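You operate a simulated robot arm through the tools that you are given. There is no shell and no other tool.

You run a simulated robot arm. Do the job below in one go: nothing can be reset, and whatever is moved stays where it is left.

JOB
Switch the coffee maker off and throw the used pack in the green tub.
Fine: put the tub's lid back on and swing the basket shut. Where these are worked on the way, their far stop is far enough and under half their travel is too little: filter basket.
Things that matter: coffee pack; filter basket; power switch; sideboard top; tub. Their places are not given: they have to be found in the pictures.

Only the result counts: the job must be done as asked and must still hold three seconds after the hand-in. Knocking over, shifting, dropping, spilling or breaking anything else fails it. A push-on lid holds only when it is set on centred and level and pressed home; a screw cap is set on level and turned clockwise until tight.

ROBOT AND FRAMES
A 7-joint arm with a two-finger parallel gripper, fixed in place. Base frame: the origin is at the foot of the arm, x ahead of it, y to its left, z up; the work surface is at about z = 0.88. Units: m, degrees, N and s.
With the tool pointing down near the work surface it reaches from about 0.24 to 0.68 m from the base axis. Its first joint turns from -66.0 to 66.0 degrees. Payload 2.4 kg.
Tool frame: the origin (TCP) lies between the finger pads and is the grasp point; the fingertips stand 0.03 m ahead of it; z points along the fingers, y is the line along which they close. The gripper opens to 0.094 m. The fingers are 0.028 m wide and 0.01 m thick; the gripper's body (0.05 by 0.096 m) begins 0.055 m behind the TCP.
Orientation is told as [roll, pitch, yaw] about the base's x, y, z axes, in that order, counted from this pose: with the fingers straight down and closing along the base's y, the tool's x points along the base's -x, its y along +y and its z along -z.

CONTROLS
- The arm moves only by the tool move_arm. Its argument "moves" is text: rows parted by semicolons, each of 7 numbers parted by spaces: the shift along the tool's x, y, z in units of 100 mm (1.0 is 100 mm), then the turn, a rotation vector about the tool's x, y, z in units of 180 degrees (1.0 is 180 degrees), then the closure, from 0 (fully open) to 1 (shut). In form: tx ty tz wx wy wz gripper; .... A call has 1 to 20 rows; each row is the pose to reach, as a shift and turn from the pose commanded when the call began, along the tool's axes at that moment. A call with a number of a shift or a turn outside -1 to 1 is refused whole. Rows are played at 5 a second. More than 0.05 m and 8.6 degrees between two rows, or a gripper value outside its range, and nothing of the call is played. Where a pose cannot be reached the arm comes as near as it can. A force on the tool above 70 N (or 10 N above the force at the start of the call, whichever is more), or a blocked arm, ends the call early, and 0.2 s more pass. The fingers move at their own pace (about 0.153 m/s each) and stop on an object; they squeeze with about 24 N. The grip force told is the motor's: it shows also when the fingers shut on nothing. Time passes only in rows, and 0.2 s behind the last, so rows that repeat a pose let the fingers close. It gives the time, the measured TCP pose, the force on the tool (base axes), the opening and the grip force at its end, in the units of the frame above (readings bear some noise), with the torque about the TCP (base axes, N m) and any sound that the robot's microphone picked up.
- Cameras (640 x 400 px; columns grow to the right, rows downward): "scene" is fixed at [0.0301, 0.4614, 1.4693]; the picture's right is [-0.85, -0.52, 0.00], its down [-0.18, 0.30, -0.94] and it looks along [0.49, -0.80, -0.35] (base axes); focal length 327 px, centre (320, 200). "wrist" rides on the gripper at [0.076, 0.014, -0.103] in the tool frame; the picture's right is [-0.18, 0.98, 0.00], its down [-0.75, -0.14, -0.64] and it looks along [-0.63, -0.12, 0.77] (tool axes); focal length 243 px, centre (320, 200).
- capture(camera): a new picture of that camera. It takes no simulated time.
- measure_at(camera, pixels): for up to 12 pixels [column, row] of the newest picture of that camera ("zoom" is the newest enlarged one), the place [x, y, z] in the base frame of the surface seen there, good to about 0.002 m. It takes no simulated time.
- enlarge(camera, box): a new picture of the part [left, top, right, bottom] of that camera's present view, enlarged. It takes no simulated time.
- job_done(): hands the job in; it is judged then, once.

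Open the gripper and draw the arm clear of the work before you hand the job in, unless the task says otherwise.

The tools are called as name(argument=value, ...) on one line, values as JSON. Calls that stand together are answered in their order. move_arm: Moves the arm, as the interface text tells. Its arguments: {"type":"object","properties":{"moves":{"type":"string"}},"required":["moves"]} The other tools are called the same way: capture (camera) takes a picture; measure_at (camera, pixels) gives the place of the surface under pixels of a picture; enlarge (camera, box) takes an enlarged picture of a part of a camera's view; job_done () hands the job in.

At the start:

```text
time_s: 0.0
tool_pos: [0.3966, -0.1798, 1.2726]
orientation: [0.0, -0.1, 0.0]
contact_force: [0.2, -0.4, -0.2]
moment: [0.0, 0.0, 0.06]
width: 0.094
grasp_force: 0.0
```

scene: 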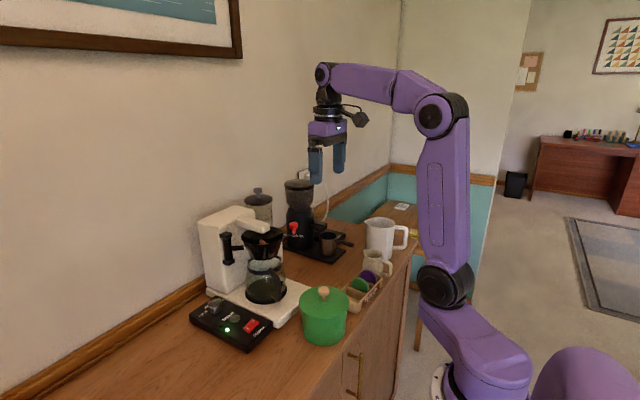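
wrist: 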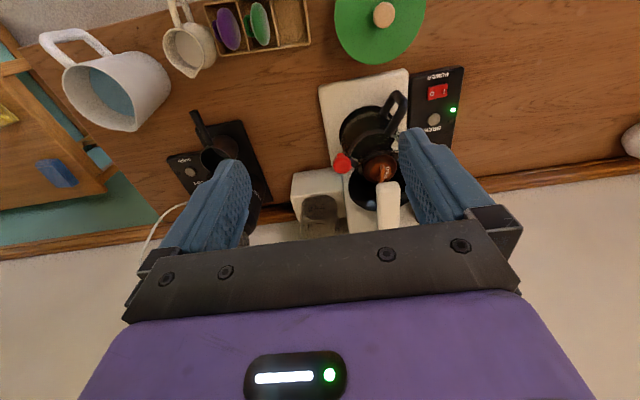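

The scene shows the coffee maker around (250,260), a switch panel at (232,325) and the green tub at (323,315). I'll enlarge those areas to see detail.

enlarge(camera="scene", box=[180, 180, 360, 360])

enlarge(camera="wrist", box=[280, 0, 480, 240])

```text
2.22 times, centred on (270, 270) of scene
```

zoom: 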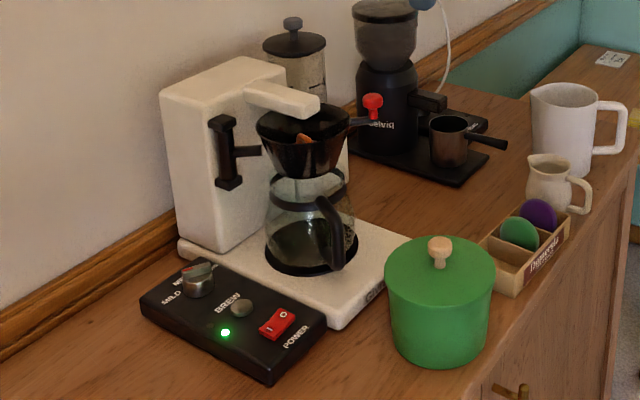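

```text
1.67 times, centred on (380, 120) of wrist
```

zoom: 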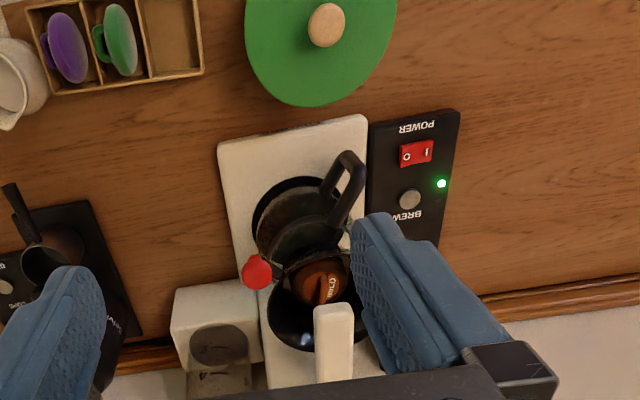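

The pack (brown disc) sits in the black basket partly under the white brew head; the red knob is probably the basket handle. I'll zoom in further and measure.

enlarge(camera="scene", box=[215, 195, 305, 255])

measure_at(camera="scene", pixels=[[294, 227], [254, 220], [240, 218], [250, 240], [226, 247], [264, 240], [323, 292], [303, 299], [345, 300], [323, 340], [250, 326], [227, 330]])

measure_at(camera="wrist", pixels=[[342, 162], [372, 170], [380, 175], [386, 195], [365, 205], [383, 14], [360, 40], [432, 93], [444, 92], [434, 119], [320, 205], [388, 225]])

```text
6.67 times, centred on (260, 225) of scene
```

zoom: 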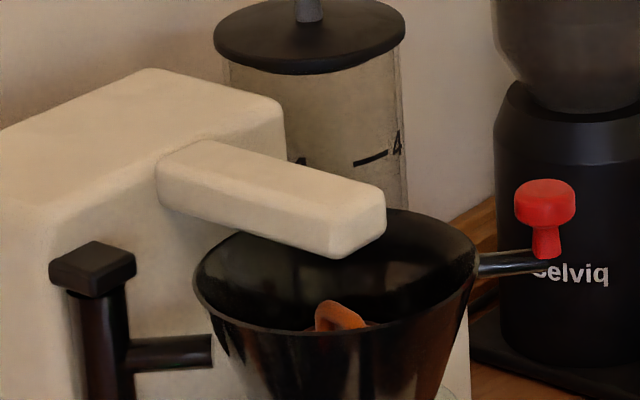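

```text
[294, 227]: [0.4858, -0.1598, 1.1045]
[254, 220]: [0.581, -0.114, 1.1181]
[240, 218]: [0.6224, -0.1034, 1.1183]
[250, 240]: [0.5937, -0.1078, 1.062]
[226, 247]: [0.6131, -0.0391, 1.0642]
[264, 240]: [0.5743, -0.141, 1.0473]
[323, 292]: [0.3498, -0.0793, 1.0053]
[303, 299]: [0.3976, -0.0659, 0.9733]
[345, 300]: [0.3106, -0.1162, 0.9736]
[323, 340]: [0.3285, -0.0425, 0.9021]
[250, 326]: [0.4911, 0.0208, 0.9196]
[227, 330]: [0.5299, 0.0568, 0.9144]
```

```text
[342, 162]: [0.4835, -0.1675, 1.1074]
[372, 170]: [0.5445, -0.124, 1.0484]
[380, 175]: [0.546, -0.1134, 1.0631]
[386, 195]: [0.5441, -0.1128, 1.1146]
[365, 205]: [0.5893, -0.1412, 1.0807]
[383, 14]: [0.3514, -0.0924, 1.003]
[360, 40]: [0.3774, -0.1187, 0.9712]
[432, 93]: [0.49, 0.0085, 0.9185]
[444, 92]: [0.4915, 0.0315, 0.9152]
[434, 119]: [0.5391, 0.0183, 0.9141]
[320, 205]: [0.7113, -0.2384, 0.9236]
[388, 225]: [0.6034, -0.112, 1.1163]
```

Switch: rocker at about (0.49, 0.02, 0.917), with its "O" half on the -y side standing higher. I'll move over in +y with the gripper closing, staying high, then look from there.

move_arm(moves="0 0.3 0 0 0 0 0.5; 0 0.6 0 0 0 0 1; 0 0.95 0 0 0 0 1; 0 0.95 0 0 0 0 1")

move_arm(moves="0 0.3 0 0 0 0 1; 0 0.6 0 0 0 0 1; 0 0.95 0 0 0 0 1; 0 0.95 0 0 0 0 1")

capture(camera="wrist")

capture(camera="scene")

```text
time_s: 1.0
tool_pos: [0.3971, -0.0845, 1.2743]
orientation: [0.0, -0.1, -0.2]
contact_force: [0.9, -0.1, 1.2]
moment: [-0.01, 0.03, 0.01]
width: 0.0
grasp_force: 23.6
```

```text
time_s: 2.0
tool_pos: [0.3963, 0.0116, 1.2729]
orientation: [-0.1, -0.1, -0.2]
contact_force: [0.1, 0.2, 0.2]
moment: [-0.01, 0.01, 0.01]
width: 0.0001
grasp_force: 24.0
```

```text
taken
```

wrist: 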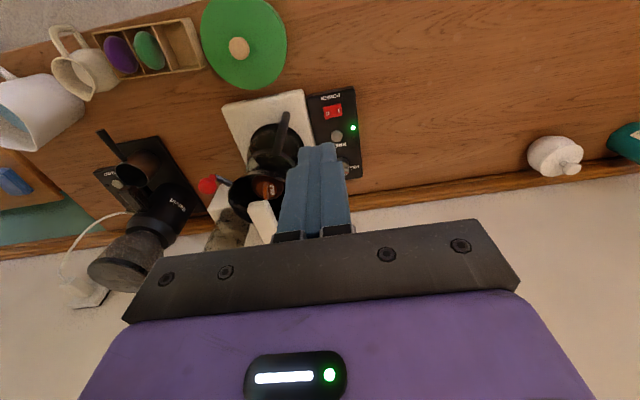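

```text
taken
```

scene: 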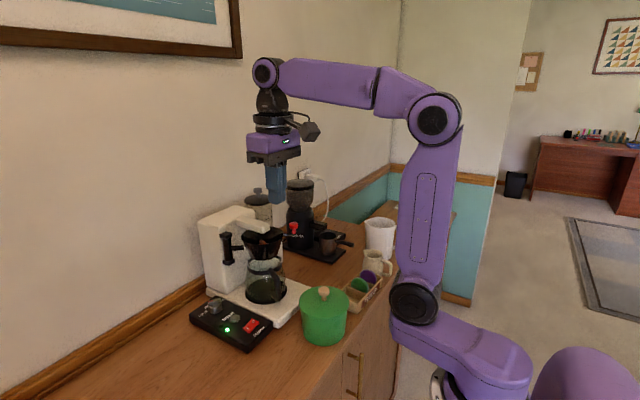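

Nothing hides the rocker at wrist (333,112) now. I'll enlarge it in both cameras and measure its two halves.

enlarge(camera="wrist", box=[300, 80, 370, 150])

measure_at(camera="wrist", pixels=[[325, 113], [328, 113], [331, 112], [334, 112], [337, 112], [340, 111], [332, 106], [334, 118], [318, 115], [346, 112]])

enlarge(camera="scene", box=[215, 305, 285, 350])

```text
5.71 times, centred on (335, 115) of wrist
```

zoom: 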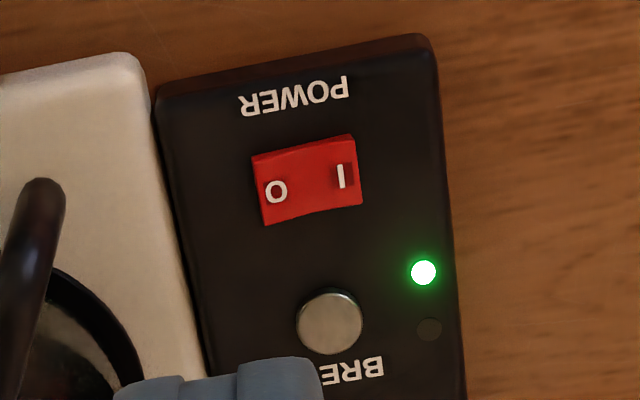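

```text
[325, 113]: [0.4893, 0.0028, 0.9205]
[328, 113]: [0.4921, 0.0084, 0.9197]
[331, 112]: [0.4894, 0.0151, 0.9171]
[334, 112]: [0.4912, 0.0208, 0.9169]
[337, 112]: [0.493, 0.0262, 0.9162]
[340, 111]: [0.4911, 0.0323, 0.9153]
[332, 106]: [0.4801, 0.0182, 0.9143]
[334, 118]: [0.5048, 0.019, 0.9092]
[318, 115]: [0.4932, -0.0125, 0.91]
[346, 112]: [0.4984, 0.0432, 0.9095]
```

```text
8.89 times, centred on (250, 328) of scene
```

zoom: 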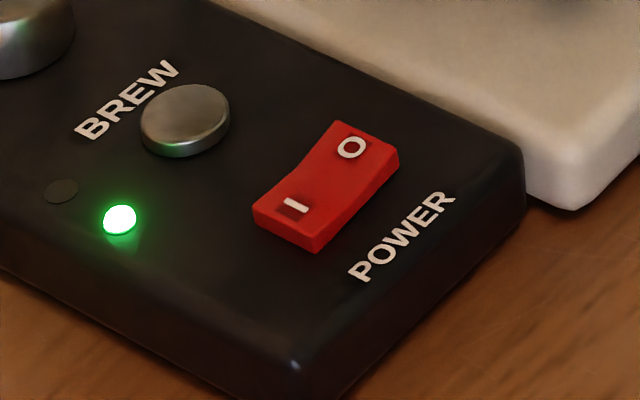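

The O half's raised end is at y≈0.003, z≈0.920. Before coming down, I'll check clearance to the carafe handle at (283,125) and the basket.

measure_at(camera="wrist", pixels=[[285, 114], [280, 132], [276, 150], [208, 184], [222, 180], [264, 187], [240, 182], [283, 180], [240, 205], [258, 205], [262, 170], [270, 190]])

enlarge(camera="wrist", box=[190, 100, 310, 250])

measure_at(camera="scene", pixels=[[271, 281], [276, 262], [243, 238], [263, 257], [282, 236], [228, 234], [230, 258], [244, 240], [262, 227], [272, 226], [280, 225], [268, 300]])

```text
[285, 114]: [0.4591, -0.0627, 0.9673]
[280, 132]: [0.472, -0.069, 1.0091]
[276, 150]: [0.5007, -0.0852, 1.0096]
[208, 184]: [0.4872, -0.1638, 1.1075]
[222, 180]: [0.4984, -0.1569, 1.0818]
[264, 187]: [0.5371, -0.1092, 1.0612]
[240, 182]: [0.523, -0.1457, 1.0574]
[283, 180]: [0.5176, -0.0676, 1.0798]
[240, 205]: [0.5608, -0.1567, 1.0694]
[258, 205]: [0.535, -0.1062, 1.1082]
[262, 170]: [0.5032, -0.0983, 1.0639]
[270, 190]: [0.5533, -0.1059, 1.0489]
```

```text
2.67 times, centred on (250, 175) of wrist
```

zoom: 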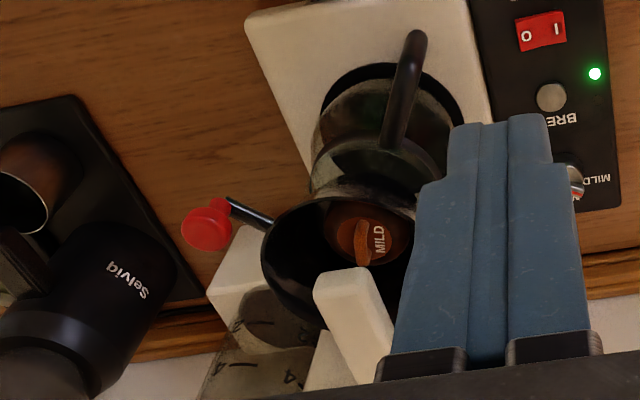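

```text
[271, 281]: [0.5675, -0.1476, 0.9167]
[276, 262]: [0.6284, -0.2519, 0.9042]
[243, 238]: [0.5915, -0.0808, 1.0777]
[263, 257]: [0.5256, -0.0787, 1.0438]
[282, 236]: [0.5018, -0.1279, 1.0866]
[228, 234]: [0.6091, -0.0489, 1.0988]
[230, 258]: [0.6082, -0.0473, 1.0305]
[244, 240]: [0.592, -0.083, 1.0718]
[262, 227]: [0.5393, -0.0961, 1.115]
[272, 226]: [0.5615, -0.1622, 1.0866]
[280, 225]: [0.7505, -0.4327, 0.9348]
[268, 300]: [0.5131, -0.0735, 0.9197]
```

The basket (centre about (0.545,-0.113), rim z≈1.088) and the carafe handle (y≤-0.06) are clear of a straight descent onto the switch at (0.487, 0.004). I'll move over it and come down in steps.

move_arm(moves="-0.3 -0.02 0.1 0 0 0 1; -0.6 -0.04 0.4 0 0 0 1; -0.9 -0.06 0.7 0 0 0 1; -0.9 -0.06 1 0 0 0 1; -0.9 -0.06 1 0 0 0 1")

move_arm(moves="0 0 0.35 0 0 0 1; 0 0 0.7 0 0 0 1; 0 0 1 0 0 0 1; 0 0 1 0 0 0 1")

move_arm(moves="0 0 0.35 0 0 0 1; 0 0 0.7 0 0 0 1; 0 0 1 0 0 0 1; 0 0 1 0 0 0 1")

capture(camera="scene")

capture(camera="wrist")

```text
time_s: 3.2
tool_pos: [0.4864, 0.0045, 1.1727]
orientation: [0.0, -0.1, -0.2]
contact_force: [-0.3, 0.0, 0.0]
moment: [0.0, 0.0, 0.03]
width: 0.0
grasp_force: 24.1
```

```text
time_s: 4.2
tool_pos: [0.4866, 0.0046, 1.0716]
orientation: [0.0, -0.1, -0.1]
contact_force: [-1.2, -0.1, 0.1]
moment: [-0.02, 0.0, 0.04]
width: 0.0
grasp_force: 24.0
```

```text
time_s: 5.2
tool_pos: [0.4886, 0.0031, 0.9716]
orientation: [0.0, -0.1, -0.2]
contact_force: [-0.1, -0.2, 0.0]
moment: [0.0, -0.02, -0.01]
width: 0.0
grasp_force: 23.8
```

```text
taken
```

scene: 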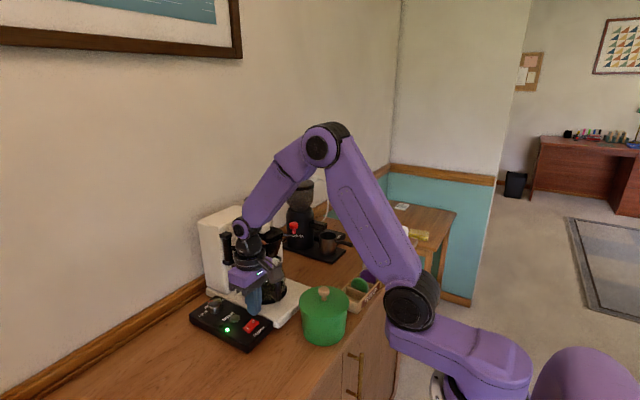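

```text
taken
```

wrist: 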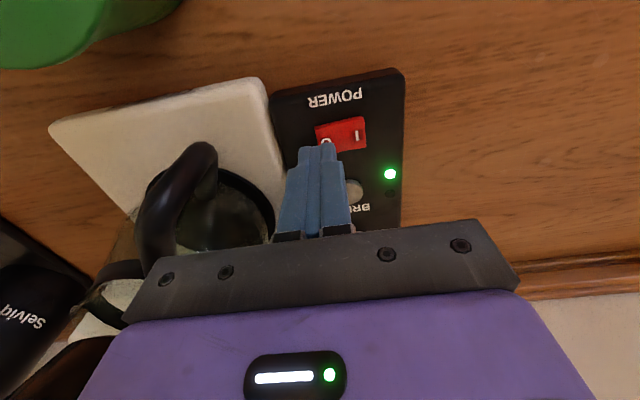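

The fingertips sit just above the O half (wrist ~(318,145)). I'll press down slowly.

move_arm(moves="0 0 0.1 0 0 0 1; 0 0 0.18 0 0 0 1; 0 0 0.22 0 0 0 1; 0 0 0.25 0 0 0 1; 0 0 0.28 0 0 0 1; 0 0 0.28 0 0 0 1")

enlarge(camera="scene", box=[200, 280, 300, 350])

capture(camera="wrist")

```text
time_s: 6.6
tool_pos: [0.4882, 0.0034, 0.9477]
orientation: [0.0, -0.5, 0.0]
contact_force: [-13.4, -3.8, 57.8]
moment: [0.39, 0.88, 0.16]
width: 0.0002
grasp_force: 24.0
```

```text
5.71 times, centred on (250, 315) of scene
```

zoom: 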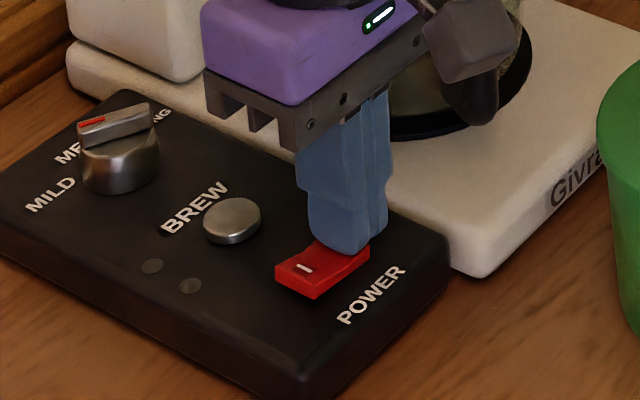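

```text
taken
```

wrist: 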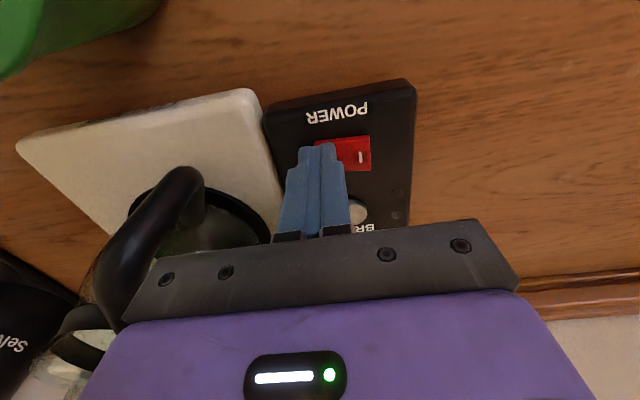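

The LED has gone out and the rocker has tipped to O. I'll rise straight up and confirm it stays off.

move_arm(moves="0 0 -0.2 0 0 0 1; 0 0 -0.5 0 0 0 1; 0 0 -0.9 0 0 0 1; 0 0 -1 0 0 0 1")

move_arm(moves="0 0 -0.4 0 0 0 1; 0 0 -0.8 0 0 0 1; 0 0 -1 0 0 0 1")

move_arm(moves="0.3 0 -0.4 0 0 0 1; 0.6 0 -0.8 0 0 0 1; 1 0 -1 0 0 0 1; 1 0 -1 0 0 0 1")

enlarge(camera="scene", box=[190, 180, 350, 350])

capture(camera="wrist")

```text
time_s: 7.6
tool_pos: [0.4874, 0.0051, 1.0435]
orientation: [0.1, 0.0, -0.1]
contact_force: [0.0, 0.1, -0.1]
moment: [0.01, 0.0, -0.01]
width: 0.0
grasp_force: 24.0
```

```text
time_s: 8.4
tool_pos: [0.4871, 0.0032, 1.1449]
orientation: [0.0, -0.1, -0.1]
contact_force: [-0.3, -0.5, 0.0]
moment: [0.01, 0.0, -0.01]
width: 0.0
grasp_force: 23.9
```

```text
time_s: 9.4
tool_pos: [0.3849, 0.0042, 1.244]
orientation: [0.0, -0.1, -0.1]
contact_force: [0.1, -0.4, 0.2]
moment: [-0.03, 0.01, 0.01]
width: 0.0
grasp_force: 24.2
```

```text
2.35 times, centred on (270, 265) of scene
```

zoom: 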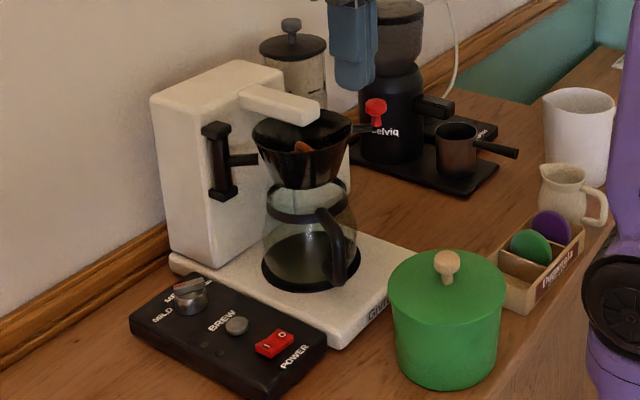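

```text
taken
```

wrist: 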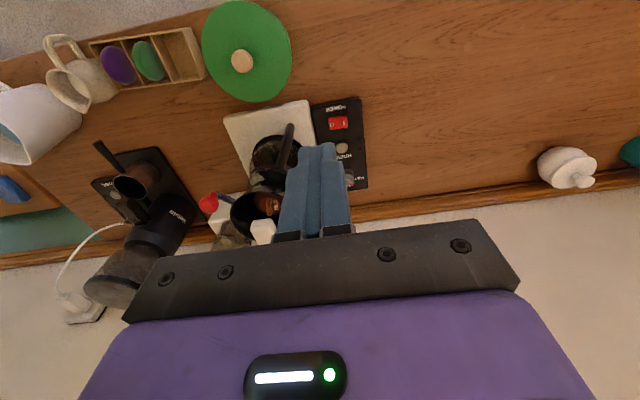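

The power is off (LED dark, rocker tipped to O). Now the tub lid: I'll look closely at the knob at wrist (242,62) and measure it, plus free sideboard space at +y.

enlarge(camera="wrist", box=[190, 0, 310, 110])

measure_at(camera="wrist", pixels=[[242, 61], [238, 62], [246, 61], [242, 56], [242, 67], [204, 52], [289, 52], [246, 8], [250, 98], [400, 60], [450, 100], [500, 60]])

enlarge(camera="scene", box=[290, 275, 360, 355])

measure_at(camera="scene", pixels=[[323, 290], [319, 290], [327, 290], [323, 296], [301, 301], [347, 301], [323, 288], [323, 314], [323, 320], [322, 310], [300, 305], [330, 330]])

```text
3.64 times, centred on (250, 55) of wrist
```

zoom: 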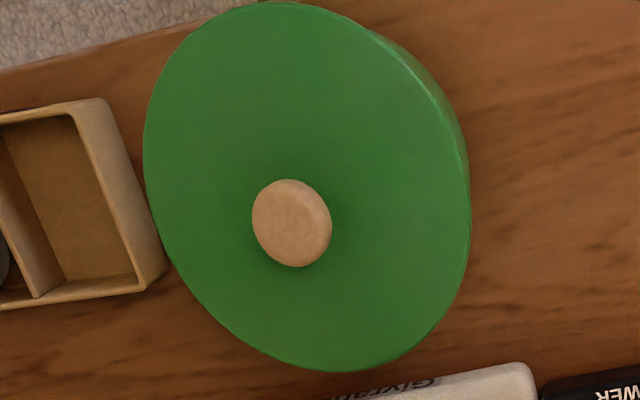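

```text
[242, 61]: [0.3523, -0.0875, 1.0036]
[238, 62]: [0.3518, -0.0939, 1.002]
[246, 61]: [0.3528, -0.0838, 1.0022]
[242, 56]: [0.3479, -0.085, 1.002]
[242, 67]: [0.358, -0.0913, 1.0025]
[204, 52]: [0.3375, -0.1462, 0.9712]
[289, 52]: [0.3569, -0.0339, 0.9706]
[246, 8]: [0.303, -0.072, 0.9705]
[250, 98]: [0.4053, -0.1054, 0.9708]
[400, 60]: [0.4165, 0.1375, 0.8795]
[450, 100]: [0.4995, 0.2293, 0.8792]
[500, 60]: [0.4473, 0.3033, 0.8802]
```

```text
5.00 times, centred on (325, 315) of scene
```

zoom: 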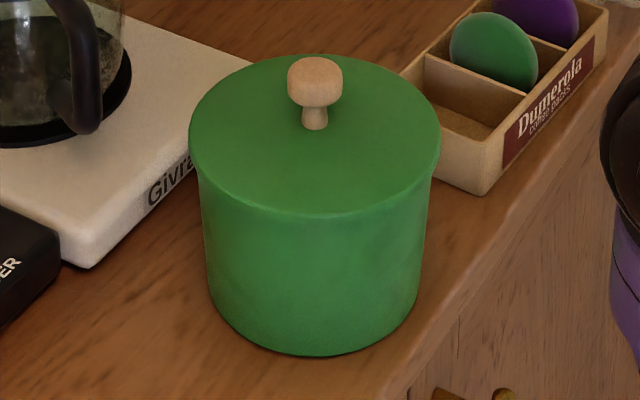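

```text
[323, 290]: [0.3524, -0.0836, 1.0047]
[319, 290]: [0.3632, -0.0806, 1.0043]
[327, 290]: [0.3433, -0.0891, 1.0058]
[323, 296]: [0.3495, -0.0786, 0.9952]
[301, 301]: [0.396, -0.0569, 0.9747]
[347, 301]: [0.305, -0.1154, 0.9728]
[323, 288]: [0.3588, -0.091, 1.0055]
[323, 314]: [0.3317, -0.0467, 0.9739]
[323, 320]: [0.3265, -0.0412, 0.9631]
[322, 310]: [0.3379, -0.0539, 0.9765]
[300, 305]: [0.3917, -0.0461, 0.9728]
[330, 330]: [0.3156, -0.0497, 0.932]
```

Knob centre is (0.352,-0.088), top 1.005, and lid top 0.972. I'll open the gripper, move above it and lower in stages.

move_arm(moves="0.1 -0.3 0 0 0 0 0.5; 0.2 -0.6 0.3 0 0 0 0.2; 0.346 -0.922 0.6 0 0 0 0.2; 0.346 -0.922 1 0 0 0 0.2; 0.346 -0.922 1 0 0 0 0.2")

move_arm(moves="0 0 0.3 0 0 0 0.2; 0 0 0.6 0 0 0 0.2; 0 0 0.8 0 0 0 0.2; 0 0 0.8 0 0 0 0.2")

enlarge(camera="scene", box=[270, 215, 390, 335])

capture(camera="wrist")

```text
time_s: 10.6
tool_pos: [0.3517, -0.0866, 1.1434]
orientation: [0.0, 0.0, -0.1]
contact_force: [0.1, 0.9, 0.1]
moment: [0.0, 0.0, 0.01]
width: 0.0754
grasp_force: 0.0
```

```text
time_s: 11.6
tool_pos: [0.3542, -0.0868, 1.064]
orientation: [-0.1, -0.1, -0.1]
contact_force: [0.2, -0.3, -0.1]
moment: [-0.04, 0.02, 0.02]
width: 0.0752
grasp_force: 0.0
```

```text
3.33 times, centred on (330, 275) of scene
```

zoom: 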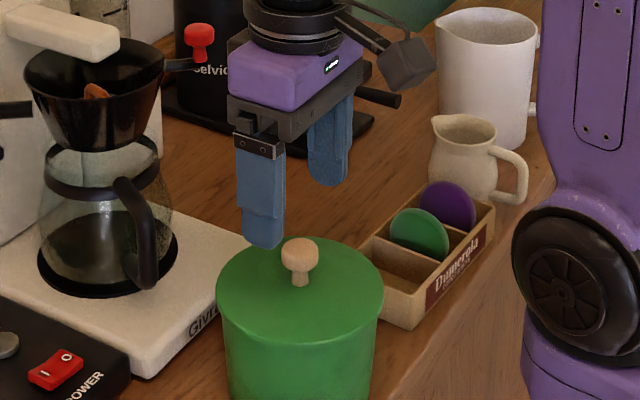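

```text
taken
```

wrist: 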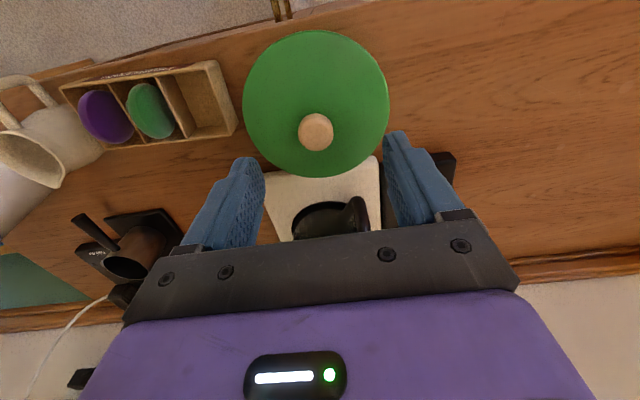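

The knob is at wrist (316,132), between the fingers. I'll verify its position from here.

measure_at(camera="wrist", pixels=[[316, 131], [302, 132], [330, 132], [316, 118], [316, 146], [250, 170]])

```text
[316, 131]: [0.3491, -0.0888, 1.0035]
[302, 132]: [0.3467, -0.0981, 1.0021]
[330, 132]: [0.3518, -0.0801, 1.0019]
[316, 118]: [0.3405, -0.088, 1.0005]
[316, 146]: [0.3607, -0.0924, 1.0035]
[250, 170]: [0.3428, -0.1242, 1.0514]
```

The knob centre (0.350,-0.089) matches the tool. I'll lower to z≈1.008, close, and stay still for the grip.

move_arm(moves="0.01 -0.01 0.2 0 0 0 0.2; 0.02 -0.01 0.4 0 0 0 0.2; 0.02 -0.01 0.566 0 0 0 0.2; 0.02 -0.01 0.566 0 0 0 0.6; 0.02 -0.01 0.566 0 0 0 1; 0.02 -0.01 0.566 0 0 0 1; 0.02 -0.01 0.566 0 0 0 1")

enlarge(camera="scene", box=[270, 245, 380, 345])

```text
time_s: 13.2
tool_pos: [0.3515, -0.0898, 1.0077]
orientation: [0.0, -0.1, 0.0]
contact_force: [0.6, 0.6, 0.4]
moment: [0.04, 0.01, 0.04]
width: 0.0248
grasp_force: 24.3
heard: snap
```

```text
4.00 times, centred on (325, 295) of scene
```

zoom: 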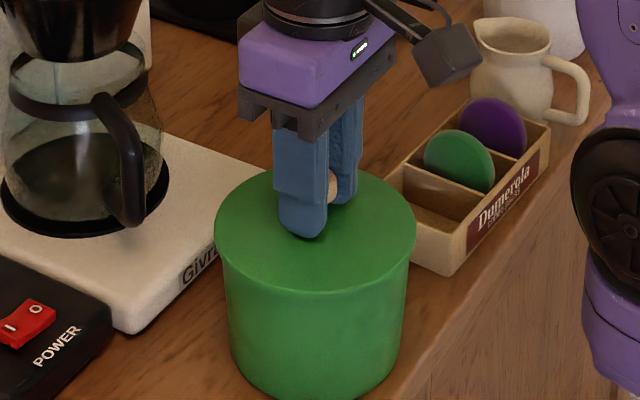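

The knob is gripped (0.0248 m), and a snap was heard. I'll lift slowly by 15 mm and check.

move_arm(moves="0 0 -0.03 0 0 0 1; 0 0 -0.06 0 0 0 1; 0 0 -0.1 0 0 0 1; 0 0 -0.15 0 0 0 1; 0 0 -0.15 0 0 0 1")

enlarge(camera="scene", box=[270, 245, 380, 345])

```text
time_s: 14.4
tool_pos: [0.352, -0.0907, 1.0227]
orientation: [0.0, -0.1, -0.1]
contact_force: [0.9, 0.0, -0.3]
moment: [0.01, 0.01, 0.01]
width: 0.0248
grasp_force: 24.0
```

```text
4.00 times, centred on (325, 295) of scene
```

zoom: 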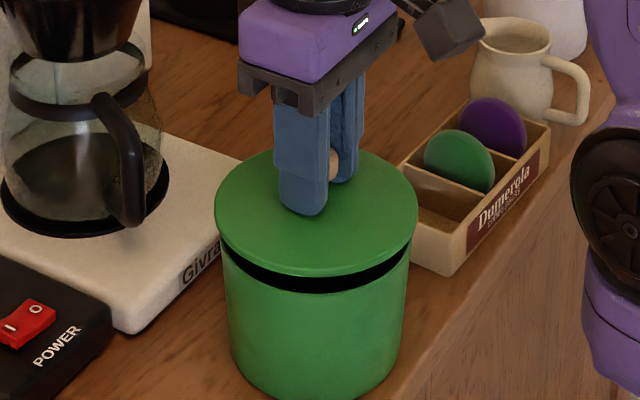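

The lid came off clean and level. I'll raise it and carry it to clear sideboard around (0.40, 0.14).

move_arm(moves="0 0 -0.25 0 0 0 1; 0 0 -0.5 0 0 0 1; 0 0 -0.8 0 0 0 1; 0 0.2 -0.8 0 0 0 1; 0 0.4 -0.8 0 0 0 1; 0 0.7 -0.8 0 0 0 1; 0 1 -0.8 0 0 0 1; 0 1 -0.8 0 0 0 1")

move_arm(moves="-0.1 0.3 0 0 0 0 1; -0.2 0.6 0 0 0 0 1; -0.35 0.9 0 0 0 0 1; -0.48 1 0 0 0 0 1; -0.48 1 0 0 0 0 1")

move_arm(moves="0 0.15 0.2 0 0 0 1; 0 0.3 0.4 0 0 0 1; 0 0.3 0.6 0 0 0 1; 0 0.3 0.6 0 0 0 1")

capture(camera="scene")

capture(camera="wrist")

```text
time_s: 16.2
tool_pos: [0.3499, 0.0138, 1.1035]
orientation: [0.0, -0.1, -0.2]
contact_force: [0.5, 0.3, -0.3]
moment: [0.01, -0.02, 0.02]
width: 0.0246
grasp_force: 24.0
```

```text
time_s: 17.4
tool_pos: [0.3992, 0.1126, 1.1022]
orientation: [0.0, -0.1, 0.0]
contact_force: [-0.8, 0.5, 0.2]
moment: [-0.01, -0.01, 0.01]
width: 0.0245
grasp_force: 23.9
```

```text
time_s: 18.4
tool_pos: [0.3995, 0.1413, 1.0418]
orientation: [0.0, -0.1, -0.1]
contact_force: [0.2, 0.2, -1.2]
moment: [-0.03, -0.01, 0.01]
width: 0.0247
grasp_force: 23.9
```

```text
taken
```

scene: 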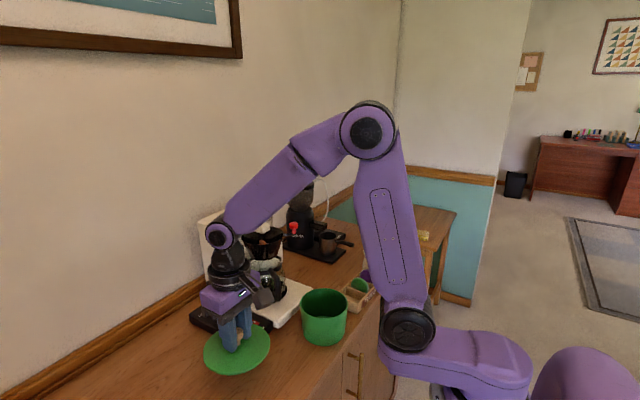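

```text
taken
```

wrist: 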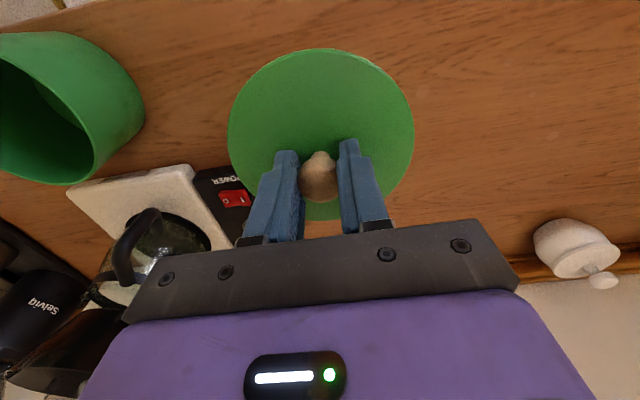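

The lid is held at z≈1.007 over clear wood. I'll lower it most of the way, then look at the remaining gap.

move_arm(moves="0 0 0.25 0 0 0 1; 0 0 0.5 0 0 0 1; 0 0 0.75 0 0 0 1; 0 0 0.88 0 0 0 1; 0 0 0.88 0 0 0 1")

enlarge(camera="scene", box=[180, 310, 300, 400])

```text
time_s: 19.6
tool_pos: [0.3989, 0.1418, 0.9552]
orientation: [0.1, -0.1, 0.0]
contact_force: [-0.2, 0.2, 0.2]
moment: [-0.01, -0.01, 0.01]
width: 0.0247
grasp_force: 24.7
```

```text
4.44 times, centred on (240, 355) of scene
```

zoom: 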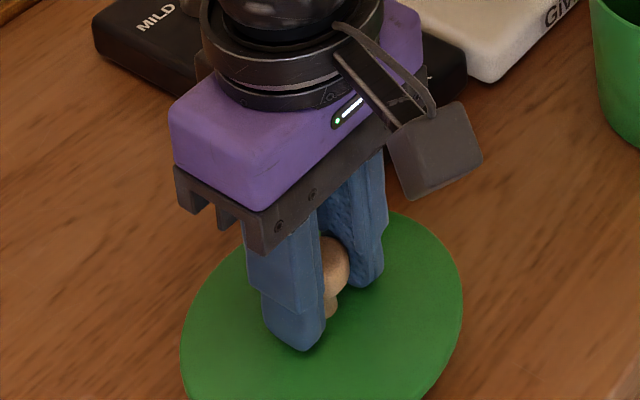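

Lid top is at z≈0.919 now, about 4 cm above the wood. I'll lower in small steps and watch the vertical force.

move_arm(moves="0 0 0.04 0 0 0 1; 0 0 0.08 0 0 0 1; 0 0 0.12 0 0 0 1; 0 0 0.12 0 0 0 1")

move_arm(moves="0 0 0.02 0 0 0 1; 0 0 0.04 0 0 0 1; 0 0 0.06 0 0 0 1; 0 0 0.06 0 0 0 1")

```text
time_s: 20.6
tool_pos: [0.3998, 0.1415, 0.942]
orientation: [0.0, -0.1, -0.3]
contact_force: [0.5, -0.5, -0.1]
moment: [-0.01, -0.03, 0.01]
width: 0.0244
grasp_force: 23.9
```

```text
time_s: 21.6
tool_pos: [0.4001, 0.1414, 0.9376]
orientation: [0.0, -0.1, -0.2]
contact_force: [-0.3, 0.2, 0.2]
moment: [0.0, 0.02, 0.03]
width: 0.0246
grasp_force: 24.6
```

No contact yet at TCP z≈0.937. I'll go on in small steps.

move_arm(moves="0 0 0.02 0 0 0 1; 0 0 0.04 0 0 0 1; 0 0 0.04 0 0 0 1")

move_arm(moves="0 0 0.02 0 0 0 1; 0 0 0.03 0 0 0 1; 0 0 0.03 0 0 0 1")

enlarge(camera="wrist", box=[200, 20, 440, 240])

```text
time_s: 22.4
tool_pos: [0.3998, 0.1412, 0.9321]
orientation: [0.0, -0.2, 0.0]
contact_force: [1.2, -0.4, -0.2]
moment: [0.02, -0.03, 0.0]
width: 0.0246
grasp_force: 23.8
```

```text
time_s: 23.2
tool_pos: [0.3998, 0.1412, 0.929]
orientation: [-0.1, -0.1, -0.1]
contact_force: [0.4, -0.5, -0.9]
moment: [0.01, -0.03, -0.03]
width: 0.0246
grasp_force: 23.7
```

```text
1.82 times, centred on (320, 130) of wrist
```

zoom: 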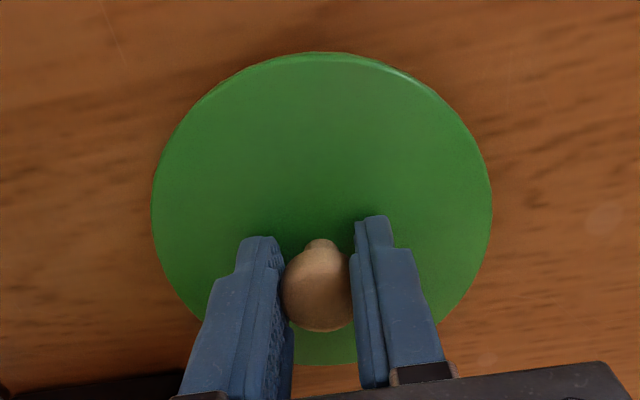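

measure_at(camera="zoom", pixels=[[320, 120], [250, 200], [430, 180], [320, 65], [520, 60], [560, 300]])

move_arm(moves="0 0 0.015 0 0 0 1; 0 0 0.03 0 0 0 1; 0 0 0.03 0 0 0 1")

```text
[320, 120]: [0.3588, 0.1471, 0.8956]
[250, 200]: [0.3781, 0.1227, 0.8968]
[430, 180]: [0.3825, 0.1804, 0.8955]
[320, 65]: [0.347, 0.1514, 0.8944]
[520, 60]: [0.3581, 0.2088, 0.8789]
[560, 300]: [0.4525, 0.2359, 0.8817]
```

```text
time_s: 24.0
tool_pos: [0.4002, 0.1415, 0.9267]
orientation: [0.2, -0.2, -0.1]
contact_force: [-7.0, -0.5, 29.7]
moment: [-0.11, -0.05, 0.08]
width: 0.0247
grasp_force: 24.0
```

Contact: about 30 N at TCP z≈0.927, so the lid rests on the wood. I'll relieve 2 mm, open, and rise.

move_arm(moves="0 0 -0.02 0 0 0 1; 0 0 -0.02 0 0 0 1; 0 0 -0.02 0 0 0 0.7; 0 0 -0.02 0 0 0 0.4; 0 0 -0.02 0 0 0 0.4; 0 0 -0.2 0 0 0 0.4; 0 0 -0.5 0 0 0 0.4; 0 0 -0.9 0 0 0 0.4; 0 0 -1 0 0 0 0.4")

capture(camera="wrist")

```text
time_s: 26.0
tool_pos: [0.4005, 0.1423, 1.0279]
orientation: [0.0, -0.1, -0.1]
contact_force: [-0.8, -0.3, -0.2]
moment: [0.04, -0.06, 0.01]
width: 0.0565
grasp_force: 0.1
```

```text
taken
```

wrist: 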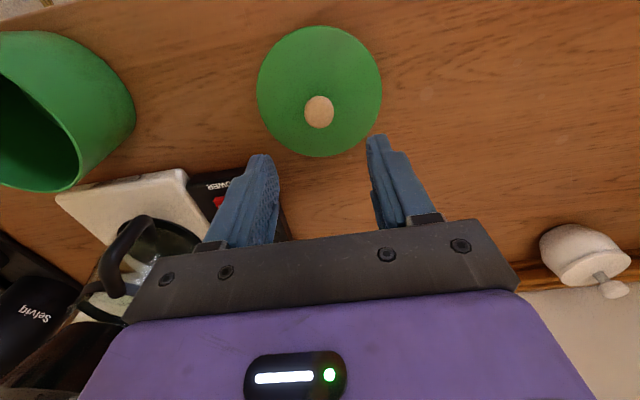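

The lid rests flat on the wood. Next I'll raise the arm and go over to view the basket from above at about (0.46,-0.11,1.25).

move_arm(moves="0 0 -0.4 0 0 0 0.2; 0 0 -0.8 0 0 0 0; 0 0 -1 0 0 0 0")

move_arm(moves="0 0 -0.4 0 0 0 0; 0 0 -0.8 0 0 0 0; 0 -0.3 -1 0 0 0 0; 0 -0.7 -1 0 0 0 0; 0 -1 -1 0 0 0 0")

move_arm(moves="-0.2 -0.4 0 0 0 0 0; -0.4 -0.8 0 0 0 0 0; -0.6 -1 0 0 0 0 0")

move_arm(moves="0 -0.3 0 0 0 0 0; 0 -0.6 0 0 0 0 0; 0 -0.6 0 0 0 0 0")

capture(camera="wrist")

capture(camera="scene")

```text
time_s: 26.8
tool_pos: [0.3993, 0.1418, 1.127]
orientation: [0.0, -0.1, -0.1]
contact_force: [0.6, 0.8, -0.5]
moment: [-0.01, -0.01, 0.01]
width: 0.0942
grasp_force: 0.0
```

```text
time_s: 28.0
tool_pos: [0.3991, 0.0409, 1.2283]
orientation: [0.0, -0.1, -0.2]
contact_force: [-0.3, -0.7, -0.1]
moment: [0.03, -0.02, -0.01]
width: 0.094
grasp_force: 0.1
```

```text
time_s: 28.8
tool_pos: [0.4571, -0.0604, 1.229]
orientation: [0.0, -0.1, -0.1]
contact_force: [-0.1, 1.0, -0.3]
moment: [0.03, 0.03, -0.01]
width: 0.0938
grasp_force: 0.0
```

```text
time_s: 29.6
tool_pos: [0.4577, -0.1201, 1.2291]
orientation: [0.0, -0.1, -0.1]
contact_force: [-0.1, 0.1, -0.2]
moment: [0.02, 0.05, 0.01]
width: 0.0939
grasp_force: 0.0
```

```text
taken
```

wrist: 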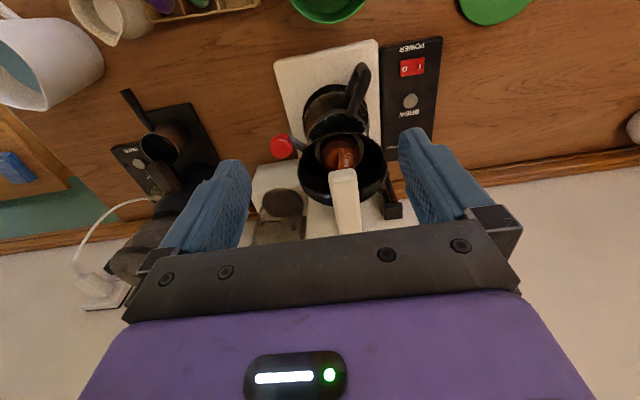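

```text
taken
```

scene: 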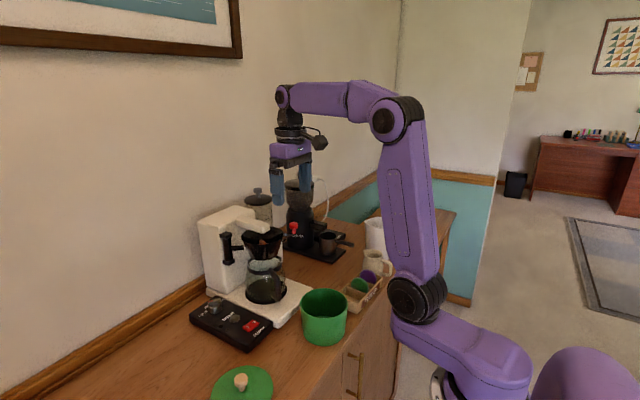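

The basket, pack, knob (282,148) and hinge post (393,210) are all in view. I'll enlarge and measure them.

enlarge(camera="wrist", box=[255, 110, 415, 240])

measure_at(camera="wrist", pixels=[[282, 147], [276, 147], [290, 147], [282, 140], [282, 155], [294, 141], [300, 149], [388, 165], [312, 195], [345, 207], [393, 210], [340, 155]])

```text
3.08 times, centred on (335, 175) of wrist
```

zoom: 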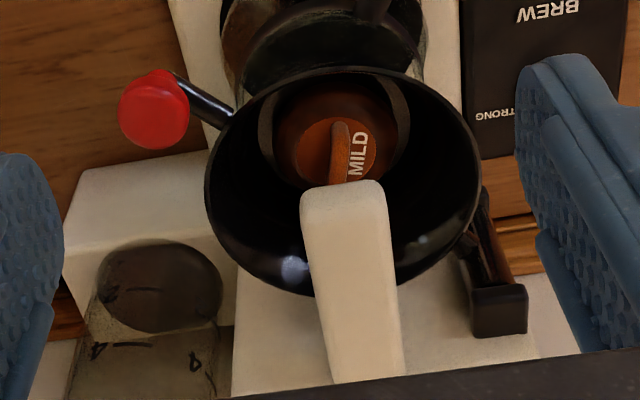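

```text
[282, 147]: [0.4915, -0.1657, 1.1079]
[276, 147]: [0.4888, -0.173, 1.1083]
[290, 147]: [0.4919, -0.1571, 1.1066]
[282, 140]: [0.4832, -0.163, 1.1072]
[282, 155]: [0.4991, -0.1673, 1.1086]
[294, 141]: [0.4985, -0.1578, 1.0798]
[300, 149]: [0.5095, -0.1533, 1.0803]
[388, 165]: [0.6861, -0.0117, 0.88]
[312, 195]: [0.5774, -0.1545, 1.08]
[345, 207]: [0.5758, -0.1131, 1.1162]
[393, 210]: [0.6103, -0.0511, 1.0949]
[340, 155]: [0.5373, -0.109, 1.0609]
```

I'll measure points on the basket rim and the pack for the geometry.

measure_at(camera="zoom", pixels=[[208, 200], [210, 165], [230, 120], [476, 190], [474, 150], [440, 100], [340, 70], [250, 270], [340, 135], [355, 150], [300, 150], [500, 300]])

measure_at(camera="scene", pixels=[[294, 226], [294, 231], [289, 232], [285, 233], [243, 237], [248, 248], [258, 245], [281, 237], [265, 240], [226, 236], [226, 260], [237, 247]])

```text
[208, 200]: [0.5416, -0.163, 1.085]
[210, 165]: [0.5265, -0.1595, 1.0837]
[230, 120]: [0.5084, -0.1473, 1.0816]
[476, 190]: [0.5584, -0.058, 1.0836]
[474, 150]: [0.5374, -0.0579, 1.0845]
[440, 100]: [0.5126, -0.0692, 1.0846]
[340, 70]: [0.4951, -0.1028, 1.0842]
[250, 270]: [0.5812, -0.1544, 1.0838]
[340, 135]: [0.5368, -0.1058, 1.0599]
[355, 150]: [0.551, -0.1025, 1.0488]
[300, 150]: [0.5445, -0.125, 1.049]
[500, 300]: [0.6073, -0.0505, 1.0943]
```

```text
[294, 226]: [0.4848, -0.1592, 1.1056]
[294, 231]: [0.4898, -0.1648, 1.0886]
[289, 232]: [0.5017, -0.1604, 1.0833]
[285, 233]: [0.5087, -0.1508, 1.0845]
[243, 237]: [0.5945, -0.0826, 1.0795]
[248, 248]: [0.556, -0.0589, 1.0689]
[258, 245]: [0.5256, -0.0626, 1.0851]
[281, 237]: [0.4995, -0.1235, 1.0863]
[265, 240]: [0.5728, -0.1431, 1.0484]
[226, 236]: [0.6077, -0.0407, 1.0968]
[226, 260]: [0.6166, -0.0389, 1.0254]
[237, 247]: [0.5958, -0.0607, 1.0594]
```

Geometry found: hinge at about (0.611,-0.045), basket centre (0.547,-0.110), red knob (0.490,-0.165, top 1.108), so the swing radius is ≈0.171 m. I'll yaw the gripper +44.5° so the fingers straddle the handle rod, above the knob.

move_arm(moves="-0.1 -0.1 0 0 0 -0.0412 0.1; -0.2 -0.2 0 0 0 -0.0824 0.2; -0.32 -0.3 0 0 0 -0.1236 0.3; -0.32 -0.46 0 0 0 -0.1648 0.4; -0.32 -0.46 0 0 0 -0.206 0.4; -0.32 -0.46 0 0 0 -0.247 0.4; -0.32 -0.46 0 0 0 -0.247 0.4")

move_arm(moves="0 0 0.3 0 0 0 0.4; 0 0 0.6 0 0 0 0.4; 0 0 0.6 0 0 0 0.4")

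capture(camera="wrist")

enlarge(camera="scene", box=[210, 160, 340, 270])

```text
time_s: 31.2
tool_pos: [0.4907, -0.1648, 1.2278]
orientation: [-0.1, -0.1, 44.3]
contact_force: [0.2, -0.2, 0.0]
moment: [0.02, 0.01, -0.02]
width: 0.0564
grasp_force: 0.0
```

```text
time_s: 32.0
tool_pos: [0.4903, -0.164, 1.1653]
orientation: [-0.1, -0.1, 44.3]
contact_force: [0.1, -0.4, -0.2]
moment: [0.0, 0.01, -0.02]
width: 0.0565
grasp_force: 0.1
```

```text
taken
```

wrist: 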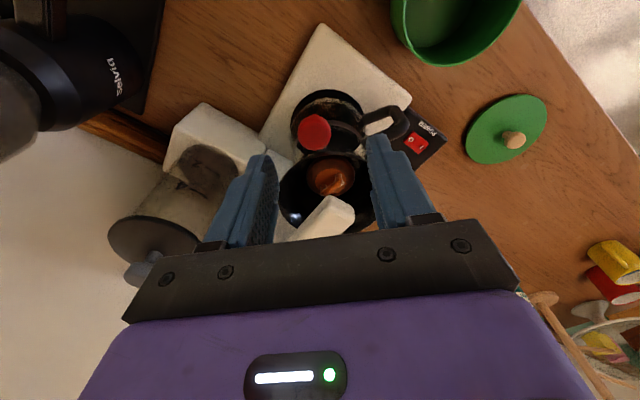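

```text
3.64 times, centred on (275, 215) of scene
```

zoom: 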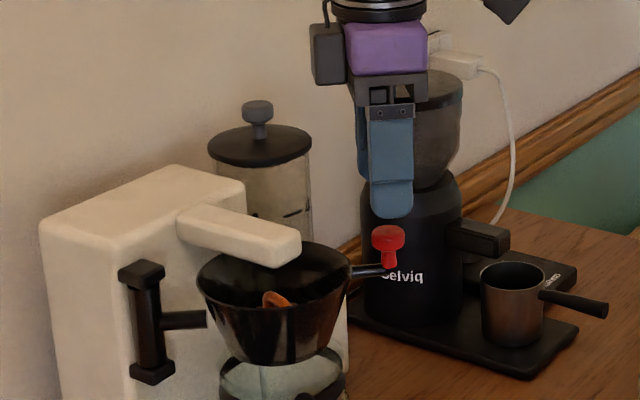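

The knob is between the fingers at wrist (314,132). I'll check its exact place and the French press/other heights nearby.

measure_at(camera="wrist", pixels=[[314, 131], [299, 132], [329, 132], [314, 115], [314, 148], [150, 230], [205, 130], [210, 170]])

```text
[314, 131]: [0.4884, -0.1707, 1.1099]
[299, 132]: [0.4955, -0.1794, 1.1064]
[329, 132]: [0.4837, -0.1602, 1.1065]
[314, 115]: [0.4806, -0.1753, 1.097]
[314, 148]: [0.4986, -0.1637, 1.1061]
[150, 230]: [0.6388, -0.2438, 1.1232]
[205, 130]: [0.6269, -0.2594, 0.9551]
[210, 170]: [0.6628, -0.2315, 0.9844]
```

Knob centre ≈(0.490,-0.168), well within the fingers. I'll lower to z≈1.113 and close on the knob head.

move_arm(moves="0.017 -0.018 0.25 0 0 0 0.4; 0.017 -0.018 0.45 0 0 0 0.4; 0.017 -0.018 0.54 0 0 0 0.4; 0.017 -0.018 0.54 0 0 0 0.7; 0.017 -0.018 0.54 0 0 0 1; 0.017 -0.018 0.54 0 0 0 1")

enlarge(camera="scene", box=[210, 160, 340, 270])

```text
time_s: 33.4
tool_pos: [0.4906, -0.1675, 1.1115]
orientation: [-0.1, -0.1, 44.3]
contact_force: [-0.2, 0.2, -1.1]
moment: [0.16, -0.22, 0.02]
width: 0.023
grasp_force: 45.1
```

```text
3.64 times, centred on (275, 215) of scene
```

zoom: 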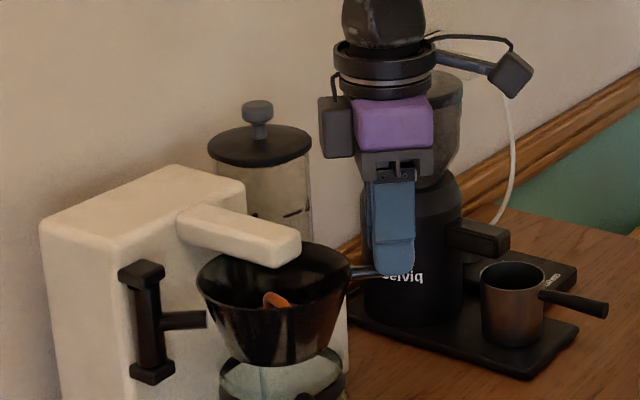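

The knob is held (0.023 m wide). I'll swing the basket out along the arc (clockwise, toward +y), the first 15° as a test.

move_arm(moves="-0.004 0.15 0 0 0 0.0278 1; -0.02 0.299 0 0 0 0.0556 1; -0.05 0.446 0 0 0 0.0833 1; -0.05 0.446 0 0 0 0.0833 1")

enlarge(camera="scene", box=[210, 160, 340, 270])

```text
time_s: 34.4
tool_pos: [0.4637, -0.1296, 1.1111]
orientation: [-0.1, -0.5, 29.4]
contact_force: [14.7, 9.1, 17.5]
moment: [-0.11, 0.13, 0.21]
width: 0.023
grasp_force: 45.1
```

```text
3.64 times, centred on (275, 215) of scene
```

zoom: 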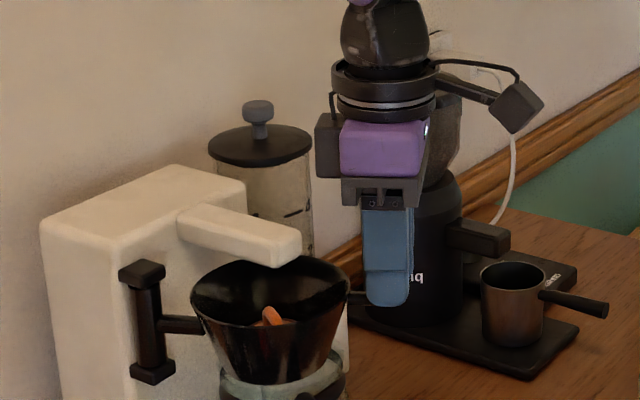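

It swings freely. There is about 17 N of pull toward the hinge, so I refine the hinge to about (0.611,-0.051) with r≈0.1675 and continue another 15°.

move_arm(moves="-0.025 0.166 -0.01 0 0 0.0283 1; -0.046 0.31 -0.01 0 0 0.0561 1; -0.081 0.452 -0.01 0 0 0.0839 1; -0.081 0.452 -0.01 0 0 0.0839 1")

enlarge(camera="scene", box=[210, 160, 340, 270])

```text
time_s: 35.4
tool_pos: [0.4472, -0.0881, 1.1133]
orientation: [-0.1, -0.1, 14.1]
contact_force: [22.9, 5.2, -8.7]
moment: [-0.17, 0.31, 0.1]
width: 0.0228
grasp_force: 45.0
```

```text
3.64 times, centred on (275, 215) of scene
```

zoom: 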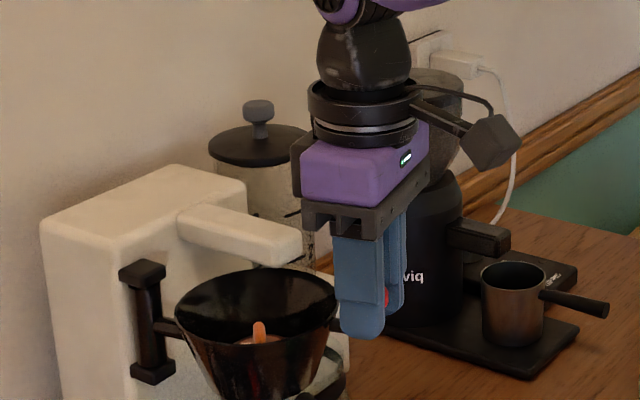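

The pull is still about 23 N inward, so I shrink the radius slightly and continue the swing by 20°.

move_arm(moves="-0.034 0.142 0.005 0 0 0.0278 1; -0.055 0.285 0.005 0 0 0.0556 1; -0.091 0.426 0.005 0 0 0.0833 1; -0.136 0.562 0.005 0 0 0.1111 1; -0.136 0.562 0.005 0 0 0.1111 1")

enlarge(camera="scene", box=[190, 180, 350, 300])

capture(camera="wrist")

```text
time_s: 36.6
tool_pos: [0.4441, -0.0301, 1.1126]
orientation: [0.0, 0.4, -5.9]
contact_force: [-20.4, 2.0, -6.6]
moment: [0.04, 0.91, -0.01]
width: 0.023
grasp_force: 45.0
```

```text
3.33 times, centred on (270, 240) of scene
```

zoom: 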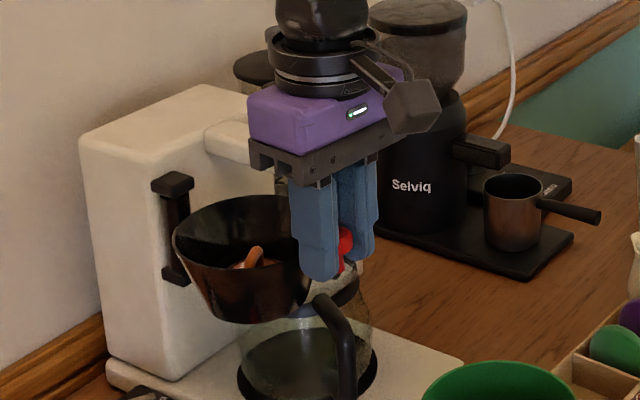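

```text
taken
```

wrist: 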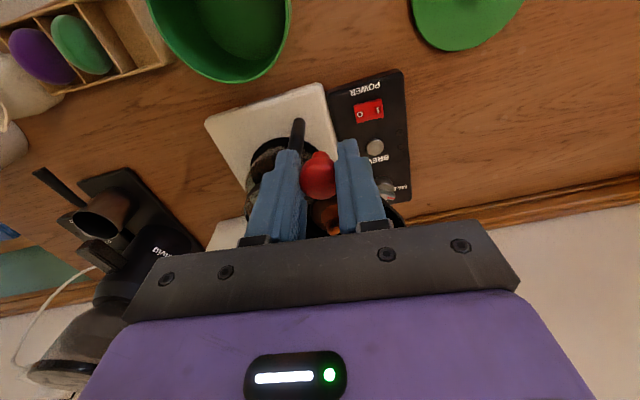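

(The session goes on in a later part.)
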